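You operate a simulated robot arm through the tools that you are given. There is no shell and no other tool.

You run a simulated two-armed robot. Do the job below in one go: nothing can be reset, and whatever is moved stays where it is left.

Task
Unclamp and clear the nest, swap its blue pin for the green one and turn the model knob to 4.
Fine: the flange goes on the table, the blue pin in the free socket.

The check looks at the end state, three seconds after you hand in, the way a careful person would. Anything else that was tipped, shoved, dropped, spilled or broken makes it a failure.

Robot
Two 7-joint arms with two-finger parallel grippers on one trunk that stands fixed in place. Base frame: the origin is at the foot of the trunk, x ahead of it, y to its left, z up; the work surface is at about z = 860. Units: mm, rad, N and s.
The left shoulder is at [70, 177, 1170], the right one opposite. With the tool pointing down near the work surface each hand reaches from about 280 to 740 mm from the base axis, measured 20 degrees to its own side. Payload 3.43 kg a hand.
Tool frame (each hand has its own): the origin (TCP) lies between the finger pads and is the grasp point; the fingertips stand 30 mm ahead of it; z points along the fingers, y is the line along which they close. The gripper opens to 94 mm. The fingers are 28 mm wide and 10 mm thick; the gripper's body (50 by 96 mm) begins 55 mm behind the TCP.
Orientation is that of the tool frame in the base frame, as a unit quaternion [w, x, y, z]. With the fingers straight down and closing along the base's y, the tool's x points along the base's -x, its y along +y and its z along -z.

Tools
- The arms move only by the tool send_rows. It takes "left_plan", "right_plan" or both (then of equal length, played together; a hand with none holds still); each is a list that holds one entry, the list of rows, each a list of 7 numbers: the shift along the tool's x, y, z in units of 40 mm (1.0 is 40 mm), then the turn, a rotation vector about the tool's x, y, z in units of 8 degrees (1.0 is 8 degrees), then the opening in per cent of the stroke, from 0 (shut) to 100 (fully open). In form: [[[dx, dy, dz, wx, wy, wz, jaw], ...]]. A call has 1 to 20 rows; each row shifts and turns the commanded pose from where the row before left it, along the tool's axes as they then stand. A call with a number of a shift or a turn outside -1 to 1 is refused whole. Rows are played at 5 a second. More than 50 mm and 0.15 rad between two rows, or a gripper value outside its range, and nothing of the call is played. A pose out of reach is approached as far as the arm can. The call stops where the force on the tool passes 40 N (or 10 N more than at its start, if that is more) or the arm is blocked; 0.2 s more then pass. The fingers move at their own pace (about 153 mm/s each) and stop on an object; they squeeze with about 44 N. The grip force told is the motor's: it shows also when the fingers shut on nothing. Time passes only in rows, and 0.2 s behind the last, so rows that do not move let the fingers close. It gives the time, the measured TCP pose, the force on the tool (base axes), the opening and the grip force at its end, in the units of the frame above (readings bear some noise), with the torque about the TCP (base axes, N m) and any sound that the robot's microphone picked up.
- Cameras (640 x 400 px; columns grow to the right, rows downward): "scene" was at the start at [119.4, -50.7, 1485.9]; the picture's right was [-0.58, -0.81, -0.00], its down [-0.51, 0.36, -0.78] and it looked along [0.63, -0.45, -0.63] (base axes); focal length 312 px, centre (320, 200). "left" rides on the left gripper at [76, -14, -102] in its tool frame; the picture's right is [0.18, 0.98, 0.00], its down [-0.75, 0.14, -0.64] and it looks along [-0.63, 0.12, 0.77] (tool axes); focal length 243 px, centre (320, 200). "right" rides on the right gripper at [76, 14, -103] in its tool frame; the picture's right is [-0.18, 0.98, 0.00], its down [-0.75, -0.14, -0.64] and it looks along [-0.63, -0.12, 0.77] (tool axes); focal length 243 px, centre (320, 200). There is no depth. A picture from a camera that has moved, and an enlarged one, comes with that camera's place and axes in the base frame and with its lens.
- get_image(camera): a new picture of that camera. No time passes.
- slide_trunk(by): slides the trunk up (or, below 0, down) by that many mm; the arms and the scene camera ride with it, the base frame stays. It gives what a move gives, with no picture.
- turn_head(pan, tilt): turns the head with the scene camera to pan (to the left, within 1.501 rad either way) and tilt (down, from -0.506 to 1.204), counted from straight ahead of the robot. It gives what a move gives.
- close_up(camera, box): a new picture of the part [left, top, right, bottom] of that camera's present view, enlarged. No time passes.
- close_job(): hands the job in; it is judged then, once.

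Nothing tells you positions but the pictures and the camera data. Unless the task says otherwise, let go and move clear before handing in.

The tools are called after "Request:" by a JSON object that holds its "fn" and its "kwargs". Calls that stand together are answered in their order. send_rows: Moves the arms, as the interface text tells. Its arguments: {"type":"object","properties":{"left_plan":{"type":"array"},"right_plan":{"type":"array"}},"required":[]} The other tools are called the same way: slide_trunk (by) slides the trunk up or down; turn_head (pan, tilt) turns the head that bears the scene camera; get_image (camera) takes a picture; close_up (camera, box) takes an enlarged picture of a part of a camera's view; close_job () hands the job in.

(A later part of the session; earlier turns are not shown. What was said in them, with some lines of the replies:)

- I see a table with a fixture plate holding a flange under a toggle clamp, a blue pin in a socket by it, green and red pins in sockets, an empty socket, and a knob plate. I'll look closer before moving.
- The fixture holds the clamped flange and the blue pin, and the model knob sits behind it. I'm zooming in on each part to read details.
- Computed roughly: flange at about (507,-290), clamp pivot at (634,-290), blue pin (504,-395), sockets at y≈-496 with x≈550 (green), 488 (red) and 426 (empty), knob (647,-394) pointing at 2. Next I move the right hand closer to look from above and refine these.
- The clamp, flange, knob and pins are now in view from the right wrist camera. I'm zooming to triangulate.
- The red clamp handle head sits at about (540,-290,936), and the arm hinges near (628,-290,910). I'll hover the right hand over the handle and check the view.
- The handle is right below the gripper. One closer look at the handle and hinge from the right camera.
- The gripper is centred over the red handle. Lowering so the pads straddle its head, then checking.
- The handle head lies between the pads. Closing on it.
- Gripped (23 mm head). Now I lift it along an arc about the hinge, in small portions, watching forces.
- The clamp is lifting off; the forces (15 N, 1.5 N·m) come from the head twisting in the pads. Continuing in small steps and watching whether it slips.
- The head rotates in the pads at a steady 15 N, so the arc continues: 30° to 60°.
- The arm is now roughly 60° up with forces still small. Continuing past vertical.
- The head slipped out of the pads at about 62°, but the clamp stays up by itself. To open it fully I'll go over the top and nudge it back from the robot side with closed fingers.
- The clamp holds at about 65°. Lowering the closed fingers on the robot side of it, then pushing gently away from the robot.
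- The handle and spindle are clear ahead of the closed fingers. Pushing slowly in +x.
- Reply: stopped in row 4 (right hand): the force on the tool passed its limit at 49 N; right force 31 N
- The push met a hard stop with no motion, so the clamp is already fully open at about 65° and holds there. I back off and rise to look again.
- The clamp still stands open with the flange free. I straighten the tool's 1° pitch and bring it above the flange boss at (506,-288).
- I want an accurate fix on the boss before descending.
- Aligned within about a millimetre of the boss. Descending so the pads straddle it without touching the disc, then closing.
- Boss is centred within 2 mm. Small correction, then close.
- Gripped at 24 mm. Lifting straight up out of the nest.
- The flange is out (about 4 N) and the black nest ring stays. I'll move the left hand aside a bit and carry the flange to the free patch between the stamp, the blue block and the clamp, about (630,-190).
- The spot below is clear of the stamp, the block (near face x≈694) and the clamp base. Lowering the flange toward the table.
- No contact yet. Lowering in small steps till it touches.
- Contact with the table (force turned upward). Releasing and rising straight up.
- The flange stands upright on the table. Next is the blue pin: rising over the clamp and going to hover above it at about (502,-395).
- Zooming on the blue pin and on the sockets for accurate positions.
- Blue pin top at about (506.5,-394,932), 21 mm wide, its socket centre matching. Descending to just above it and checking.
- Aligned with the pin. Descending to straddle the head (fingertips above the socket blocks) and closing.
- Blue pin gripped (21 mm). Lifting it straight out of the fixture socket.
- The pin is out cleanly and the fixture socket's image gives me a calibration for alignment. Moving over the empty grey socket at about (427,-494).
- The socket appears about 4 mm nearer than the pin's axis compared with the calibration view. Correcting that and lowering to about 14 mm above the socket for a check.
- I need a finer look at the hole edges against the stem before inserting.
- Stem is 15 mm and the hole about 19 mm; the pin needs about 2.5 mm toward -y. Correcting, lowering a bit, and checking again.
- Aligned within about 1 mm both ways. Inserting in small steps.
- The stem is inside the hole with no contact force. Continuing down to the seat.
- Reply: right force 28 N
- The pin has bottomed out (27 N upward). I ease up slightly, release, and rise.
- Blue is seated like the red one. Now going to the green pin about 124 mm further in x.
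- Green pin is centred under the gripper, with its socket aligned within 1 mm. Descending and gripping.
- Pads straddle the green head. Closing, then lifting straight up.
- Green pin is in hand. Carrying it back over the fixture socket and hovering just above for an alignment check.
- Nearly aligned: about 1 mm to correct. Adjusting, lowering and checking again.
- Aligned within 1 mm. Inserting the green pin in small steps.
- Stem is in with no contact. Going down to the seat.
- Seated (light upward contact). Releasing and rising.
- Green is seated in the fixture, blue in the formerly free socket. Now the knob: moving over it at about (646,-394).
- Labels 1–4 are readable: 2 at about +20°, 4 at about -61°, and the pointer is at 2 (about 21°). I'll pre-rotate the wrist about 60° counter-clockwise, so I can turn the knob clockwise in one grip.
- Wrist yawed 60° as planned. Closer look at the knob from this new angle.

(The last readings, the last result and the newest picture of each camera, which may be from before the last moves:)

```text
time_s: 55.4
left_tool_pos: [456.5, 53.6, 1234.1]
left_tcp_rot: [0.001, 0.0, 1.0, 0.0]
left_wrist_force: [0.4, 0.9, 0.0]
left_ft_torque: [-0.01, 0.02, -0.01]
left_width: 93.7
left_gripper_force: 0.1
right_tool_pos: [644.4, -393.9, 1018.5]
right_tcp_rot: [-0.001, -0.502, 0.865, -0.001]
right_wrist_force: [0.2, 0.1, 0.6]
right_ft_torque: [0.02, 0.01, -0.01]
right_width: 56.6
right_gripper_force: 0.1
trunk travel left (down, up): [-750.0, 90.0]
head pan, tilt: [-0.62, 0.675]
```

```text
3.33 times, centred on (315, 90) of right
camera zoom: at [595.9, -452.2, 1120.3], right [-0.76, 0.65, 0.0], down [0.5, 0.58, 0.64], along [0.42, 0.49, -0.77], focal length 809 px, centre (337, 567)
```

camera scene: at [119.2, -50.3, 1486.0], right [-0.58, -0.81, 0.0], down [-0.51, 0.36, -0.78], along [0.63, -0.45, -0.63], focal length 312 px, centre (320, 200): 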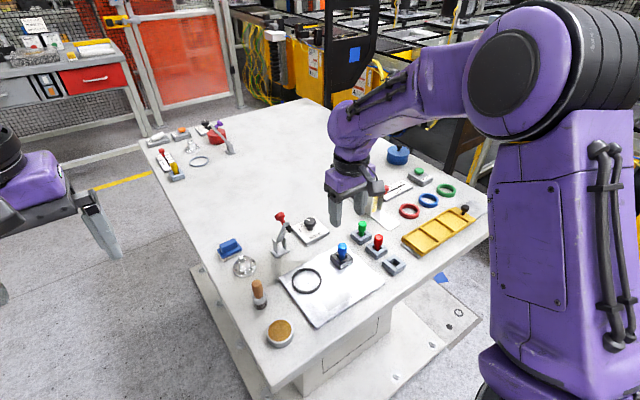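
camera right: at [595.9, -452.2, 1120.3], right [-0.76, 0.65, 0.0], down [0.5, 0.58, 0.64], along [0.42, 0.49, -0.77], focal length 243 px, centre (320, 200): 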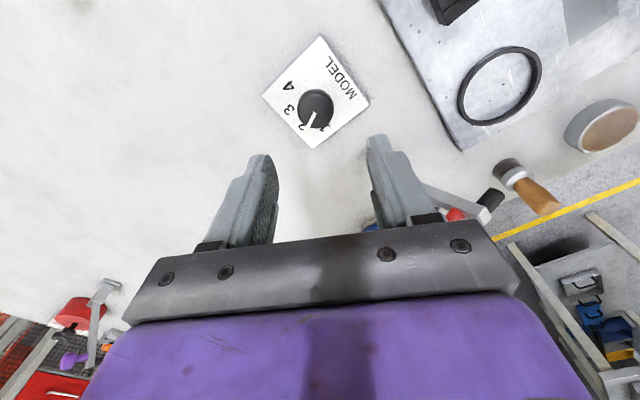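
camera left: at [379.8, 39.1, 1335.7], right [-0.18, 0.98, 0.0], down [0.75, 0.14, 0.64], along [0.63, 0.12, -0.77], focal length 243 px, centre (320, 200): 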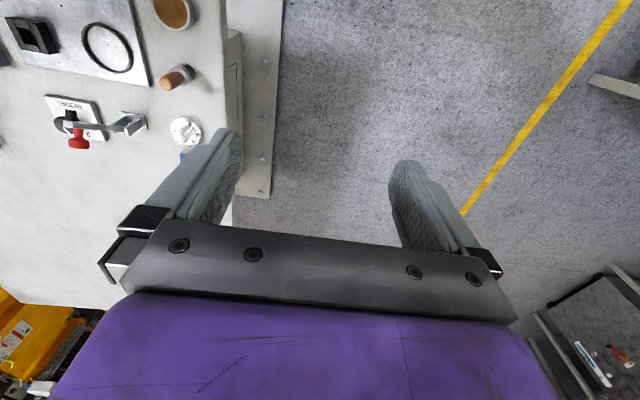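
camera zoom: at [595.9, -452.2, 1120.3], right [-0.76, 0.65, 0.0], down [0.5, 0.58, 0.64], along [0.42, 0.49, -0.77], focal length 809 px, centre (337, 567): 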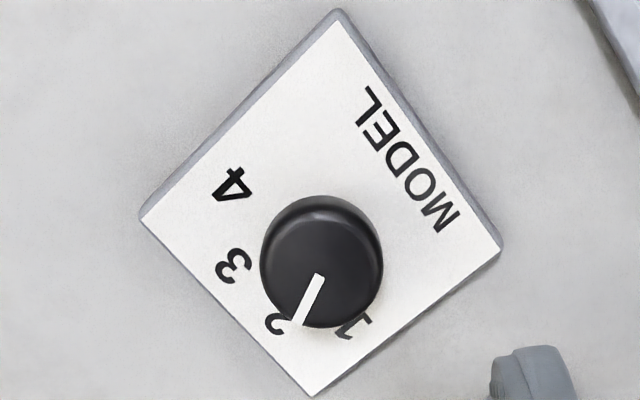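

Two wrist views put the knob axis about 5 mm further in +x and its top near z≈899. Correcting sideways and descending partway to verify.

Request:
{"fn": "send_rows", "kwargs": {"right_plan": [[[-0.048, -0.108, 0.4, 0, 0, 0, 60], [0, 0, 0.6, 0, 0, 0, 60], [0, 0, 0.6, 0, 0, 0, 60], [0, 0, 0, 0, 0, 0, 60]]]}}

Request:
{"fn": "get_image", "kwargs": {"camera": "right"}}

Request:
{"fn": "close_up", "kwargs": {"camera": "right", "box": [255, 70, 385, 200]}}

Request:
{"fn": "close_up", "kwargs": {"camera": "scene", "box": [270, 190, 360, 260]}}

```text
time_s: 56.4
left_tool_pos: [456.9, 53.5, 1233.0]
left_tcp_rot: [0.0, -0.001, 1.0, 0.0]
left_wrist_force: [1.3, 0.1, 0.0]
left_ft_torque: [-0.02, 0.03, 0.0]
left_width: 93.9
left_gripper_force: 0.1
right_tool_pos: [649.9, -393.0, 953.3]
right_tcp_rot: [0.001, -0.501, 0.865, 0.0]
right_wrist_force: [0.4, -0.1, -0.8]
right_ft_torque: [0.0, 0.01, -0.01]
right_width: 56.5
right_gripper_force: 0.1
trunk travel left (down, up): [-750.0, 90.0]
head pan, tilt: [-0.62, 0.675]
```

```text
taken
camera right: at [600.3, -451.5, 1056.1], right [-0.76, 0.65, 0.0], down [0.5, 0.58, 0.64], along [0.42, 0.49, -0.77], focal length 243 px, centre (320, 200)
```

right: 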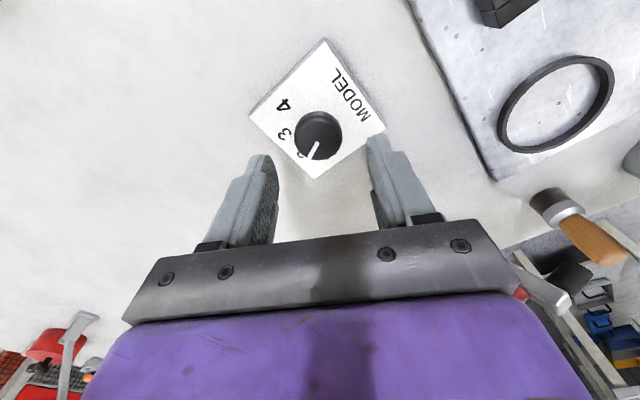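

```text
3.08 times, centred on (320, 135) of right
camera zoom: at [600.3, -451.5, 1056.1], right [-0.76, 0.65, 0.0], down [0.5, 0.58, 0.64], along [0.42, 0.49, -0.77], focal length 746 px, centre (320, 400)
```

zoom: 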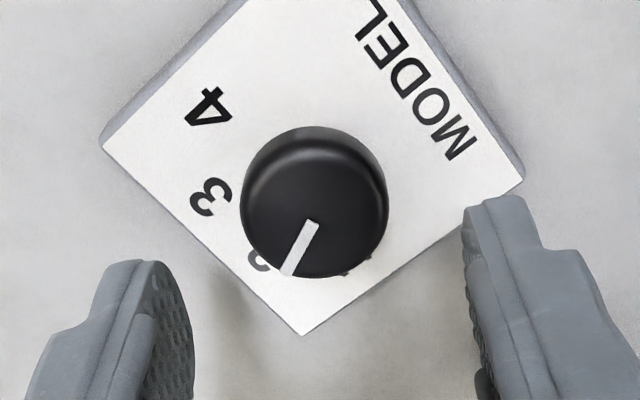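

```text
5.71 times, centred on (315, 225) of scene
camera zoom: at [119.3, -50.5, 1485.9], right [-0.58, -0.81, 0.0], down [-0.51, 0.36, -0.78], along [0.63, -0.45, -0.63], focal length 1786 px, centre (349, 57)
```

zoom: 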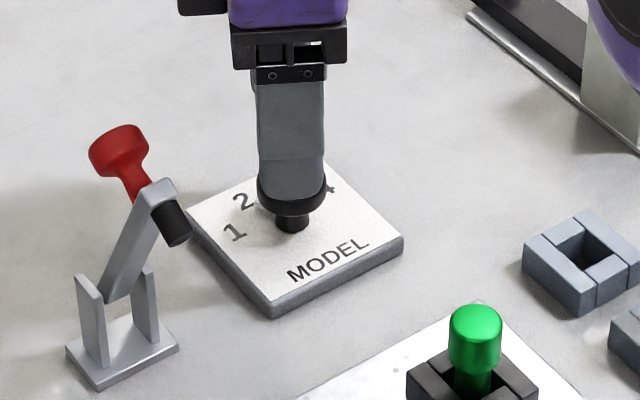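

Almost centred (about 1 mm). Correcting and descending to the knob, watching for contact.

Request:
{"fn": "send_rows", "kwargs": {"right_plan": [[[-0.01, -0.03, 0.4, 0, 0, 0, 60], [0, 0, 0.4, 0, 0, 0, 60], [0, 0, 0.2, 0, 0, 0, 60], [0, 0, 0.12, 0, 0, 0, 60], [0, 0, 0, 0, 0, 0, 60]]]}}

Request:
{"fn": "close_up", "kwargs": {"camera": "right", "box": [240, 80, 400, 240]}}

Request:
{"fn": "close_up", "kwargs": {"camera": "scene", "box": [280, 200, 350, 260]}}

```text
time_s: 57.6
left_tool_pos: [457.1, 54.3, 1234.1]
left_tcp_rot: [0.0, 0.0, 1.0, 0.0]
left_wrist_force: [-0.1, -0.1, -0.3]
left_ft_torque: [-0.01, -0.01, 0.02]
left_width: 94.0
left_gripper_force: 0.1
right_tool_pos: [653.4, -394.3, 909.7]
right_tcp_rot: [0.0, -0.502, 0.865, -0.001]
right_wrist_force: [-0.2, 0.1, 0.9]
right_ft_torque: [0.0, 0.0, -0.03]
right_width: 56.4
right_gripper_force: 0.1
trunk travel left (down, up): [-750.0, 90.0]
head pan, tilt: [-0.62, 0.675]
```

```text
2.50 times, centred on (320, 160) of right
camera zoom: at [602.5, -452.8, 1012.1], right [-0.76, 0.65, 0.0], down [0.5, 0.58, 0.64], along [0.42, 0.49, -0.77], focal length 606 px, centre (320, 300)
```

zoom: 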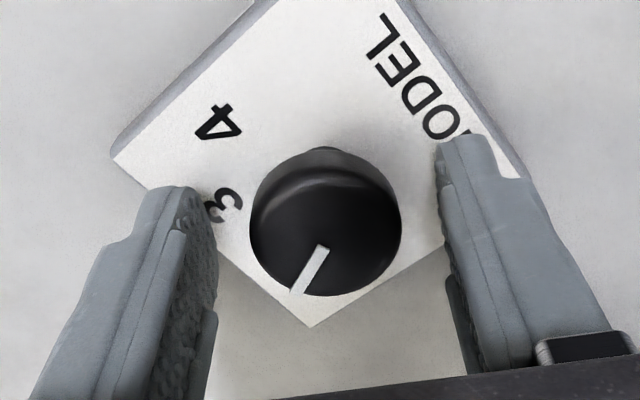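

```text
6.67 times, centred on (315, 230) of scene
camera zoom: at [119.4, -50.7, 1485.9], right [-0.58, -0.81, 0.0], down [-0.51, 0.36, -0.78], along [0.63, -0.45, -0.63], focal length 2084 px, centre (353, 0)
```

zoom: 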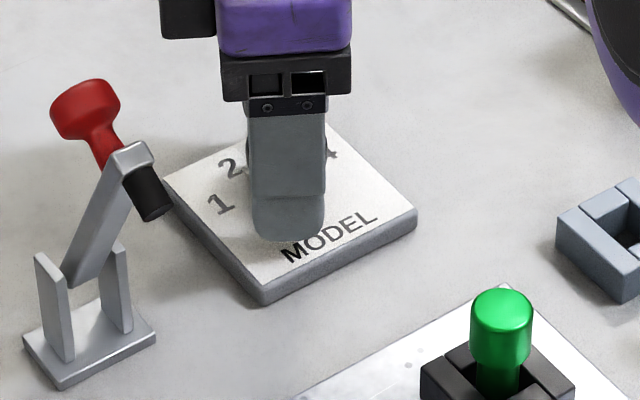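

The knob is centred between the pads. Small 1 mm correction and closing on it.

Request:
{"fn": "send_rows", "kwargs": {"right_plan": [[[0.03, 0, 0, 0, 0, 0, 60], [0, 0, 0, 0, 0, 0, 45], [0, 0, 0, 0, 0, 0, 25], [0, 0, 0, 0, 0, 0, 15], [0, 0, 0, 0, 0, 0, 15]]]}}

Request:
{"fn": "close_up", "kwargs": {"camera": "right", "box": [240, 80, 400, 240]}}

Request:
{"fn": "close_up", "kwargs": {"camera": "scene", "box": [280, 200, 350, 260]}}

```text
time_s: 58.8
left_tool_pos: [457.3, 54.1, 1232.6]
left_tcp_rot: [0.0, 0.001, 1.0, 0.0]
left_wrist_force: [-0.5, 0.8, -0.1]
left_ft_torque: [-0.01, -0.03, 0.02]
left_width: 94.3
left_gripper_force: 0.1
right_tool_pos: [650.1, -395.4, 909.4]
right_tcp_rot: [-0.001, -0.502, 0.865, 0.0]
right_wrist_force: [-8.1, 5.8, -4.8]
right_ft_torque: [0.36, 0.08, -0.01]
right_width: 33.5
right_gripper_force: 44.6
trunk travel left (down, up): [-750.0, 90.0]
head pan, tilt: [-0.62, 0.675]
```

```text
2.50 times, centred on (320, 160) of right
camera zoom: at [600.7, -453.2, 1011.5], right [-0.76, 0.65, 0.0], down [0.5, 0.58, 0.64], along [0.42, 0.49, -0.77], focal length 606 px, centre (320, 300)
```

zoom: 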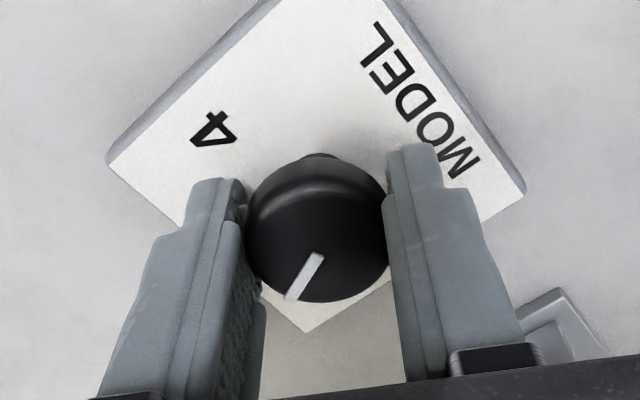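

```text
6.67 times, centred on (315, 230) of scene
camera zoom: at [118.5, -50.0, 1485.9], right [-0.58, -0.81, 0.0], down [-0.51, 0.36, -0.78], along [0.64, -0.45, -0.63], focal length 2084 px, centre (353, 0)
```

zoom: 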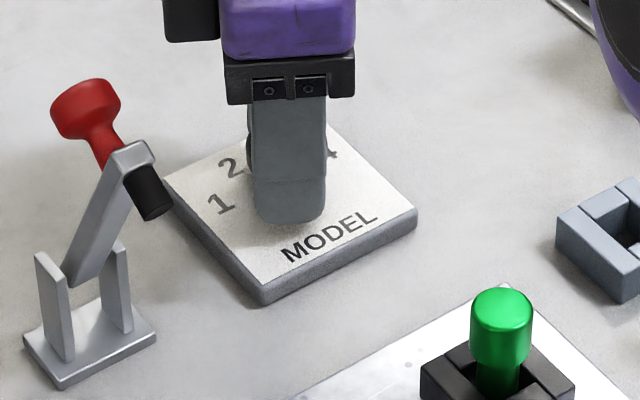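

Firm grip on the 33.5 mm knob. Turning clockwise in two stages, first about 40°.

Request:
{"fn": "send_rows", "kwargs": {"right_plan": [[[0, 0.03, 0, 0, 0, 0, 15], [0, 0, 0, 0, 0, 0.8, 15], [0, 0, 0, 0, 0, 0.8, 15], [0, 0, 0, 0, 0, 0.8, 15], [0, 0, 0, 0, 0, 0.8, 15], [0, 0, 0, 0, 0, 0.8, 15], [0, 0, 0, 0, 0, 0.8, 15], [0, 0, 0, 0, 0, 0, 15]]]}}

Request:
{"fn": "close_up", "kwargs": {"camera": "right", "box": [240, 80, 400, 240]}}

Request:
{"fn": "close_up", "kwargs": {"camera": "scene", "box": [280, 190, 350, 250]}}

```text
time_s: 60.6
left_tool_pos: [456.7, 53.4, 1233.2]
left_tcp_rot: [0.0, -0.001, 1.0, 0.0]
left_wrist_force: [-0.6, -0.1, 0.1]
left_ft_torque: [-0.03, 0.04, 0.03]
left_width: 94.1
left_gripper_force: 0.1
right_tool_pos: [650.6, -394.7, 909.4]
right_tcp_rot: [0.0, -0.188, 0.982, 0.0]
right_wrist_force: [-4.6, 4.3, -7.3]
right_ft_torque: [-0.07, 0.28, -0.03]
right_width: 33.3
right_gripper_force: 44.6
trunk travel left (down, up): [-750.0, 90.0]
head pan, tilt: [-0.62, 0.675]
```

```text
2.50 times, centred on (320, 160) of right
camera zoom: at [575.0, -409.3, 1011.5], right [-0.19, 0.98, 0.0], down [0.75, 0.15, 0.64], along [0.63, 0.12, -0.77], focal length 606 px, centre (320, 300)
```

zoom: 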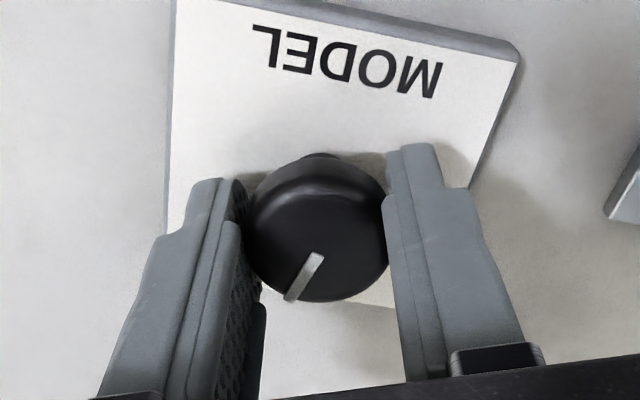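

```text
6.67 times, centred on (315, 220) of scene
camera zoom: at [119.9, -50.5, 1485.9], right [-0.58, -0.81, 0.0], down [-0.51, 0.36, -0.78], along [0.63, -0.45, -0.63], focal length 2084 px, centre (353, 67)
```

zoom: 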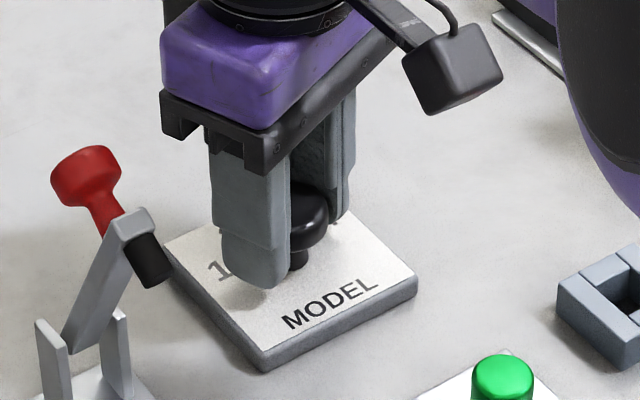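

The knob turns with the hand (38.5° so far). With refined geometry the labels lie at ±22.5° and ±67.5°, so another 51.5° brings it to 4.

Request:
{"fn": "send_rows", "kwargs": {"right_plan": [[[0, 0, 0, 0, 0, 0.92, 15], [0, 0, 0, 0, 0, 0.92, 15], [0, 0, 0, 0, 0, 0.92, 15], [0, 0, 0, 0, 0, 0.92, 15], [0, 0, 0, 0, 0, 0.92, 15], [0, 0, 0, 0, 0, 0.92, 15], [0, 0, 0, 0, 0, 0.92, 15], [0, 0, 0, 0, 0, 0, 15], [0, 0, 0, 0, 0, 0, 15]]]}}

Request:
{"fn": "close_up", "kwargs": {"camera": "right", "box": [240, 80, 400, 240]}}

Request:
{"fn": "close_up", "kwargs": {"camera": "scene", "box": [270, 180, 360, 260]}}

```text
time_s: 62.6
left_tool_pos: [457.1, 53.0, 1233.3]
left_tcp_rot: [0.001, 0.0, 1.0, 0.0]
left_wrist_force: [0.3, 0.5, 0.4]
left_ft_torque: [0.02, 0.0, 0.03]
left_width: 93.9
left_gripper_force: 0.0
right_tool_pos: [649.5, -396.2, 909.7]
right_tcp_rot: [0.002, 0.256, 0.967, -0.001]
right_wrist_force: [1.1, -1.2, 1.1]
right_ft_torque: [-0.19, -0.06, 0.65]
right_width: 33.2
right_gripper_force: 44.2
trunk travel left (down, up): [-750.0, 90.0]
head pan, tilt: [-0.62, 0.675]
```

```text
2.50 times, centred on (320, 160) of right
camera zoom: at [591.7, -344.6, 1011.4], right [0.65, 0.76, 0.0], down [0.58, -0.5, 0.64], along [0.49, -0.42, -0.77], focal length 606 px, centre (320, 300)
```

zoom: 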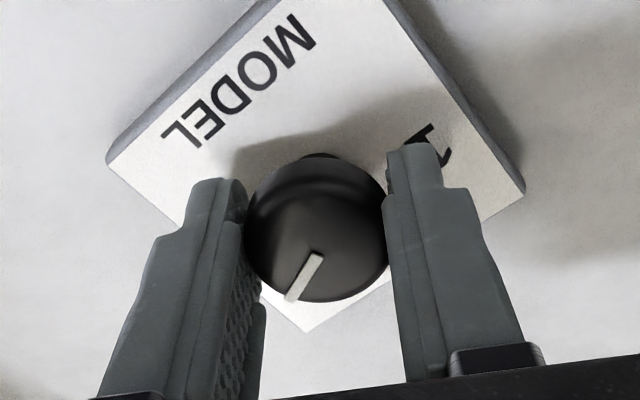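

```text
5.00 times, centred on (315, 220) of scene
camera zoom: at [119.7, -50.7, 1485.9], right [-0.58, -0.81, 0.0], down [-0.51, 0.36, -0.78], along [0.63, -0.45, -0.63], focal length 1563 px, centre (345, 100)
```

zoom: 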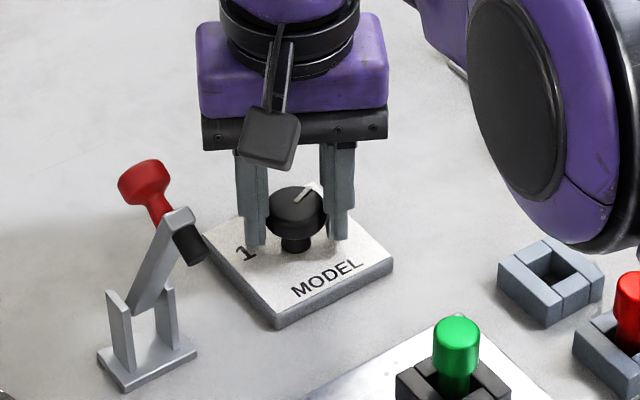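

Pointer now computes to about -67°, matching 4; slight resistance hints at the end stop. Releasing and rising to verify.

Request:
{"fn": "send_rows", "kwargs": {"right_plan": [[[0, 0, 0, 0, 0, 0, 45], [0, 0, 0, 0, 0, 0, 60], [0, 0, 0, 0, 0, 0, 60], [0, 0, -0.4, 0, 0, 0, 60], [0, 0, -0.8, 0, 0, 0, 60], [0, 0, -0.9, 0, 0, 0, 60], [0, 0, -0.9, 0, 0, 0, 60], [0, 0, 0, 0, 0, 0, 60]]]}}

Request:
{"fn": "get_image", "kwargs": {"camera": "right"}}

Request:
{"fn": "close_up", "kwargs": {"camera": "right", "box": [260, 40, 380, 160]}}

Request:
{"fn": "close_up", "kwargs": {"camera": "scene", "box": [280, 200, 345, 245]}}

```text
time_s: 64.4
left_tool_pos: [458.1, 53.1, 1232.9]
left_tcp_rot: [0.0, 0.0, 1.0, 0.0]
left_wrist_force: [0.3, 0.3, -0.5]
left_ft_torque: [0.0, 0.01, -0.04]
left_width: 94.1
left_gripper_force: 0.0
right_tool_pos: [649.3, -396.8, 1031.0]
right_tcp_rot: [0.0, 0.256, 0.967, 0.0]
right_wrist_force: [-0.6, 0.0, -0.1]
right_ft_torque: [-0.02, 0.04, -0.02]
right_width: 56.6
right_gripper_force: 0.1
trunk travel left (down, up): [-750.0, 90.0]
head pan, tilt: [-0.62, 0.675]
```

```text
taken
camera right: at [591.4, -345.9, 1132.8], right [0.65, 0.76, 0.0], down [0.58, -0.5, 0.64], along [0.49, -0.42, -0.77], focal length 243 px, centre (320, 200)
```

right: 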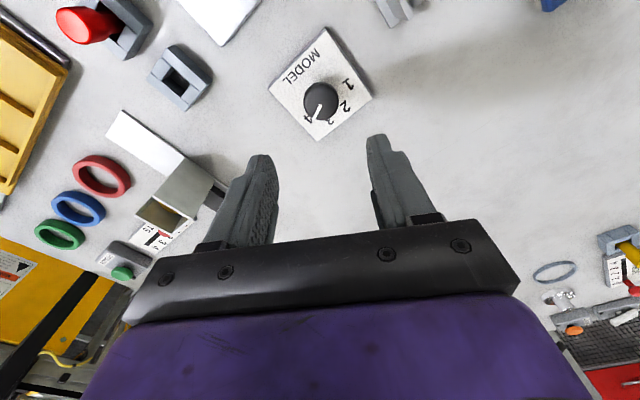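

```text
3.33 times, centred on (320, 100) of right
camera zoom: at [591.4, -345.9, 1132.8], right [0.65, 0.76, 0.0], down [0.58, -0.5, 0.64], along [0.49, -0.42, -0.77], focal length 809 px, centre (320, 533)
```

zoom: 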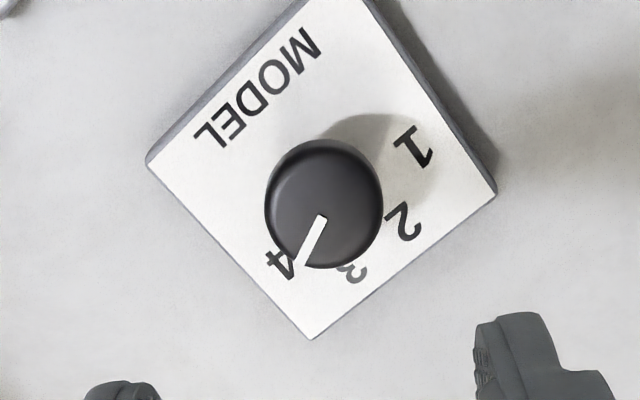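

```text
8.89 times, centred on (312, 222) of scene
camera zoom: at [120.0, -50.8, 1485.9], right [-0.58, -0.81, 0.0], down [-0.51, 0.36, -0.78], along [0.63, -0.45, -0.63], focal length 2778 px, centre (387, 0)
```

zoom: 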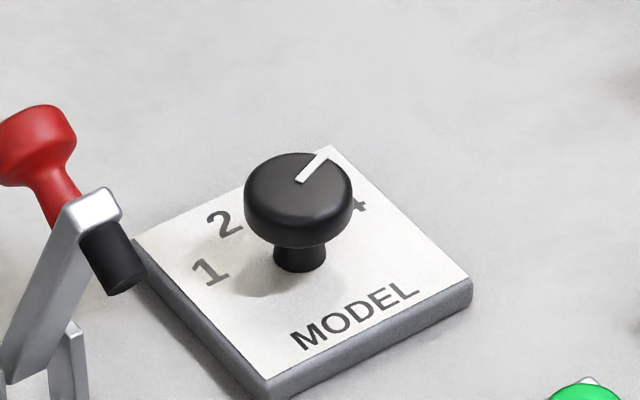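

Pointer is near the 4. Zooming in for an exact angle check.

Request:
{"fn": "close_up", "kwargs": {"camera": "right", "box": [295, 75, 350, 130]}}

```text
7.27 times, centred on (322, 102) of right
camera zoom: at [591.4, -345.9, 1132.8], right [0.65, 0.76, 0.0], down [0.58, -0.5, 0.64], along [0.49, -0.42, -0.77], focal length 1764 px, centre (302, 909)
```

zoom: 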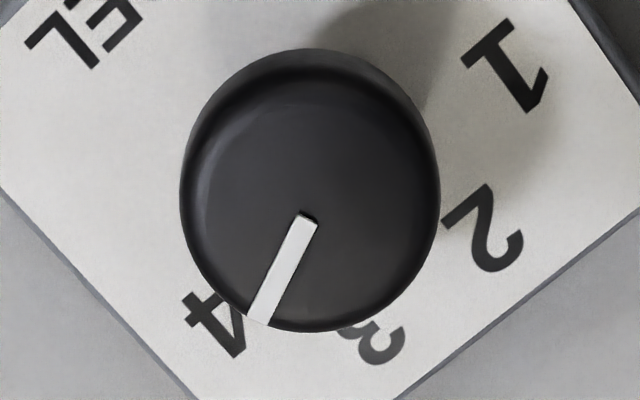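

Request:
{"fn": "close_up", "kwargs": {"camera": "scene", "box": [300, 212, 326, 232]}}

```text
16.00 times, centred on (313, 222) of scene
camera zoom: at [120.0, -50.8, 1485.9], right [-0.58, -0.81, 0.0], down [-0.51, 0.36, -0.78], along [0.63, -0.45, -0.63], focal length 5000 px, centre (432, -152)
```

zoom: 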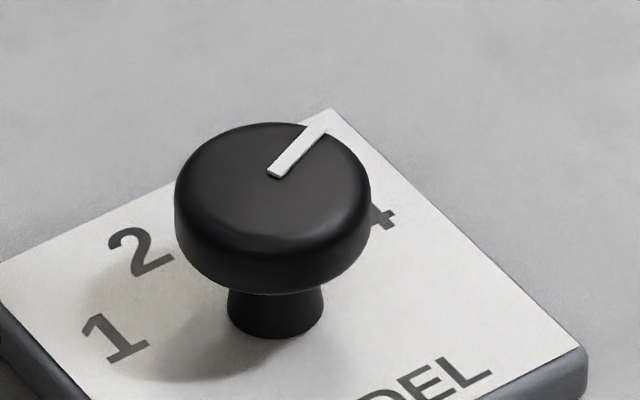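

Pointer at about -67°, squarely at 4. Now the right hand rises, straightens and retreats clear of the table area.

Request:
{"fn": "send_rows", "kwargs": {"right_plan": [[[0, 0, -0.9, 0, 0, 0, 60], [0, 0, -0.9, 0, 0, 0, 60], [0, 0, -0.9, 0, 0, 0, 60], [0, 0, -0.9, 0, 0, 0, 60], [0, 0, 0, 0, 0, -0.93, 60], [0, 0, 0, 0, 0, -0.93, 60], [0, 0, 0, 0, 0, -0.93, 60], [0, 0, 0, 0, 0, -0.93, 60], [0.9, -0.18, 0, 0, 0, 0, 60], [0.9, -0.18, 0, 0, 0, 0, 60], [0.9, -0.18, 0, 0, 0, 0, 60], [0.9, -0.18, 0, 0, 0, 0, 60], [0.9, -0.18, 0, 0, 0, 0, 60], [0.9, -0.18, 0, 0, 0, 0, 60], [0.9, -0.18, 0, 0, 0, 0, 60], [0, 0, 0, 0, 0, 0, 60]]]}}

Request:
{"fn": "get_image", "kwargs": {"camera": "scene"}}

Request:
{"fn": "get_image", "kwargs": {"camera": "right"}}

Request:
{"fn": "close_up", "kwargs": {"camera": "scene", "box": [210, 190, 430, 330]}}

```text
time_s: 67.8
left_tool_pos: [457.7, 54.2, 1233.8]
left_tcp_rot: [0.0, 0.0, 1.0, 0.0]
left_wrist_force: [-0.5, -0.4, 0.6]
left_ft_torque: [0.01, 0.02, -0.01]
left_width: 94.0
left_gripper_force: 0.1
right_tool_pos: [567.5, -514.7, 1245.5]
right_tcp_rot: [0.0, -0.001, 1.0, 0.0]
right_wrist_force: [-0.5, 0.1, -0.8]
right_ft_torque: [0.03, -0.01, -0.03]
right_width: 56.4
right_gripper_force: 0.2
right hand out of reach, approached as far as the arm can: row 6, 9, 10, 11, 12, 13, 14, 15
trunk travel left (down, up): [-750.0, 90.0]
head pan, tilt: [-0.62, 0.675]
```

```text
taken
camera scene: at [120.0, -50.3, 1485.9], right [-0.58, -0.81, 0.0], down [-0.51, 0.36, -0.78], along [0.63, -0.45, -0.63], focal length 312 px, centre (320, 200)
```

scene: 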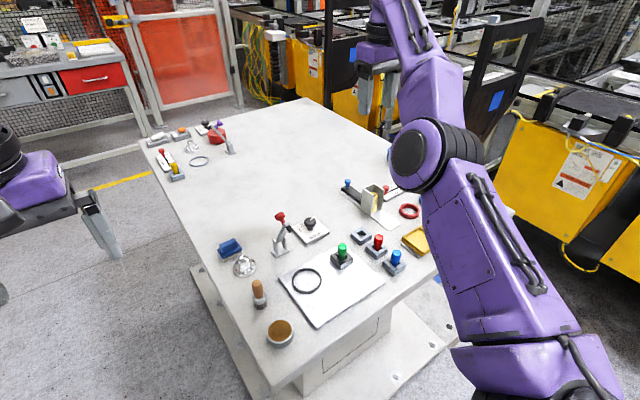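

```text
taken
camera right: at [492.7, -500.3, 1348.0], right [0.18, 0.98, 0.0], down [0.75, -0.14, 0.64], along [0.63, -0.12, -0.77], focal length 243 px, centre (320, 200)
```

right: 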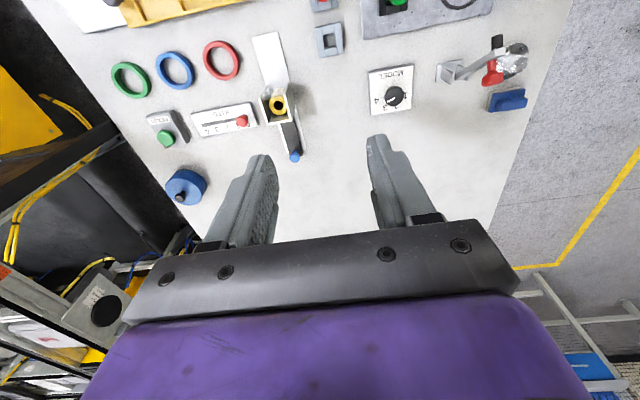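

```text
2.86 times, centred on (320, 260) of scene
camera zoom: at [120.0, -50.3, 1485.9], right [-0.58, -0.81, 0.0], down [-0.51, 0.36, -0.78], along [0.63, -0.45, -0.63], focal length 893 px, centre (320, 29)
```

zoom: 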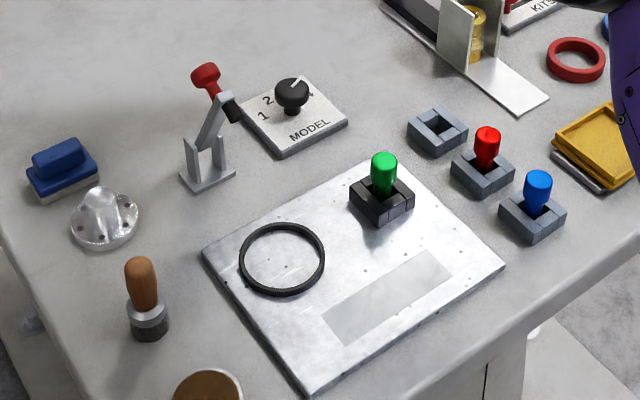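

Everything looks right on the table; the arm only lagged its last rows (a reach limit) and hovers high. I'll hold a moment to see where it settles.

Request:
{"fn": "send_rows", "kwargs": {"right_plan": [[[0, 0, 0, 0, 0, 0, 60], [0, 0, 0, 0, 0, 0, 60]]]}}

Request:
{"fn": "get_image", "kwargs": {"camera": "scene"}}

Request:
{"fn": "get_image", "kwargs": {"camera": "left"}}

```text
time_s: 68.4
left_tool_pos: [456.1, 53.7, 1234.2]
left_tcp_rot: [0.0, 0.0, 1.0, 0.0]
left_wrist_force: [0.2, -0.3, 0.4]
left_ft_torque: [0.03, 0.01, 0.03]
left_width: 94.0
left_gripper_force: 0.1
right_tool_pos: [568.4, -515.1, 1244.8]
right_tcp_rot: [0.0, -0.001, 1.0, 0.001]
right_wrist_force: [0.3, -0.6, 0.1]
right_ft_torque: [0.0, 0.01, 0.0]
right_width: 56.6
right_gripper_force: 0.0
trunk travel left (down, up): [-750.0, 90.0]
head pan, tilt: [-0.62, 0.675]
```

```text
taken
camera scene: at [119.7, -50.5, 1485.9], right [-0.58, -0.81, 0.0], down [-0.51, 0.36, -0.78], along [0.63, -0.45, -0.63], focal length 312 px, centre (320, 200)
```

scene: 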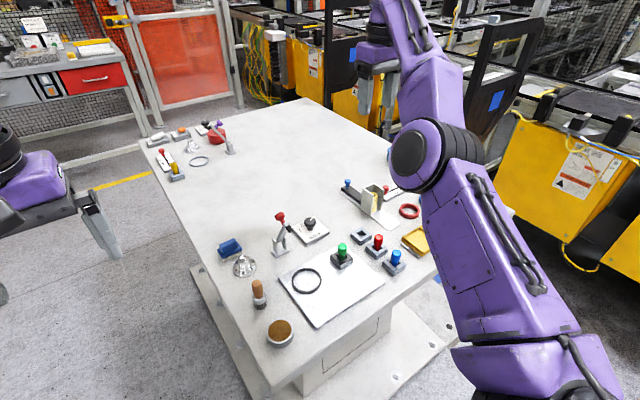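

```text
taken
camera left: at [380.1, 39.0, 1335.5], right [-0.18, 0.98, 0.0], down [0.75, 0.14, 0.64], along [0.63, 0.12, -0.77], focal length 243 px, centre (320, 200)
```

left: 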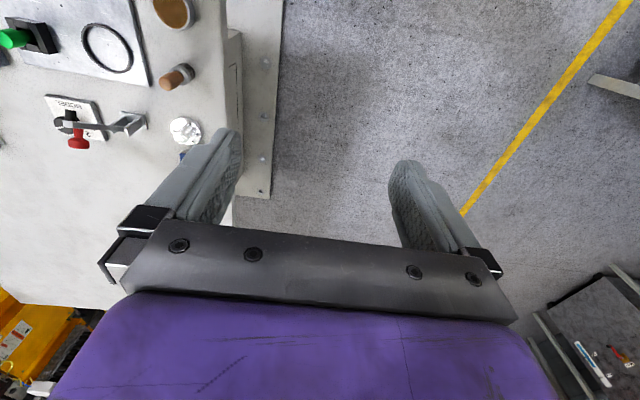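

The right hand is still and clear, well above the table. The clamp is open, the flange stands on the table, green is in the fixture socket, blue is in the free socket and the knob is at 4. One last close look before handing in.

Request:
{"fn": "close_up", "kwargs": {"camera": "scene", "box": [320, 215, 430, 285]}}

Request:
{"fn": "close_up", "kwargs": {"camera": "right", "box": [100, 0, 540, 210]}}

```text
5.71 times, centred on (375, 250) of scene
camera zoom: at [119.7, -50.5, 1485.9], right [-0.58, -0.81, 0.0], down [-0.51, 0.36, -0.78], along [0.63, -0.45, -0.63], focal length 1786 px, centre (6, -86)
```

zoom: 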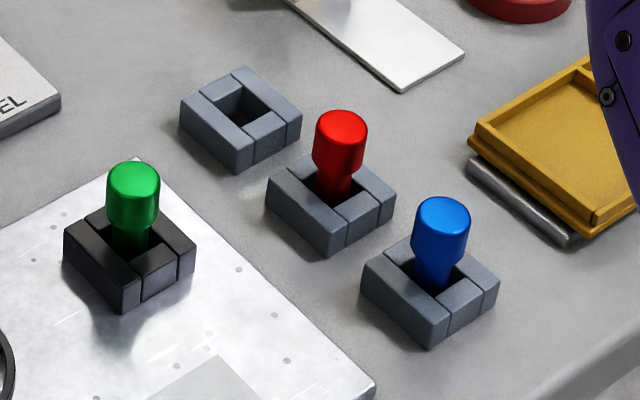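

```text
1.45 times, centred on (320, 105) of right
camera zoom: at [492.6, -500.3, 1347.9], right [0.18, 0.98, 0.0], down [0.75, -0.14, 0.64], along [0.63, -0.12, -0.77], focal length 353 px, centre (320, 338)
```

zoom: 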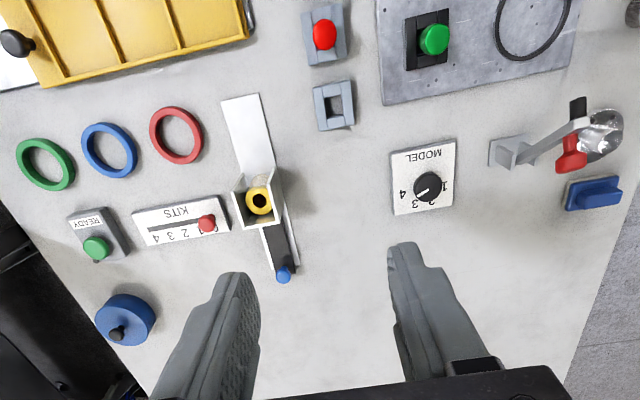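

Both pins are seated upright, the knob points at 4, the clamp is open, the flange is on the table, and everything else looks undisturbed. Handing in.

Request:
{"fn": "close_job", "kwargs": {}}

```text
The job is handed in.
```

The job is done and handed in; I have no result from the check yet. In the last pictures everything was where the task asked, with nothing else disturbed.

- **Clamp:** open at its hard stop, at about 65°. It has held there on its own since I opened it.
- **Flange:** out of the nest and standing upright on the table, between the stamp, the blue block and the clamp.
- **Pins:** the green pin is seated in the fixture socket. The blue pin is seated in the socket that was empty at the start.
- **Model knob:** turned from 2 to 4; the pointer measures about -67°, and the 4 sits at about -67.5°.

While I was opening the clamp, its red handle slipped out of the gripper near the end of its travel. I then pushed it from the other side to see if it would go further, and it did not move.

Both hands are empty and well above the table. When I moved the right hand away it hit a reach limit and stopped short of where I was sending it, but it is clear of everything.
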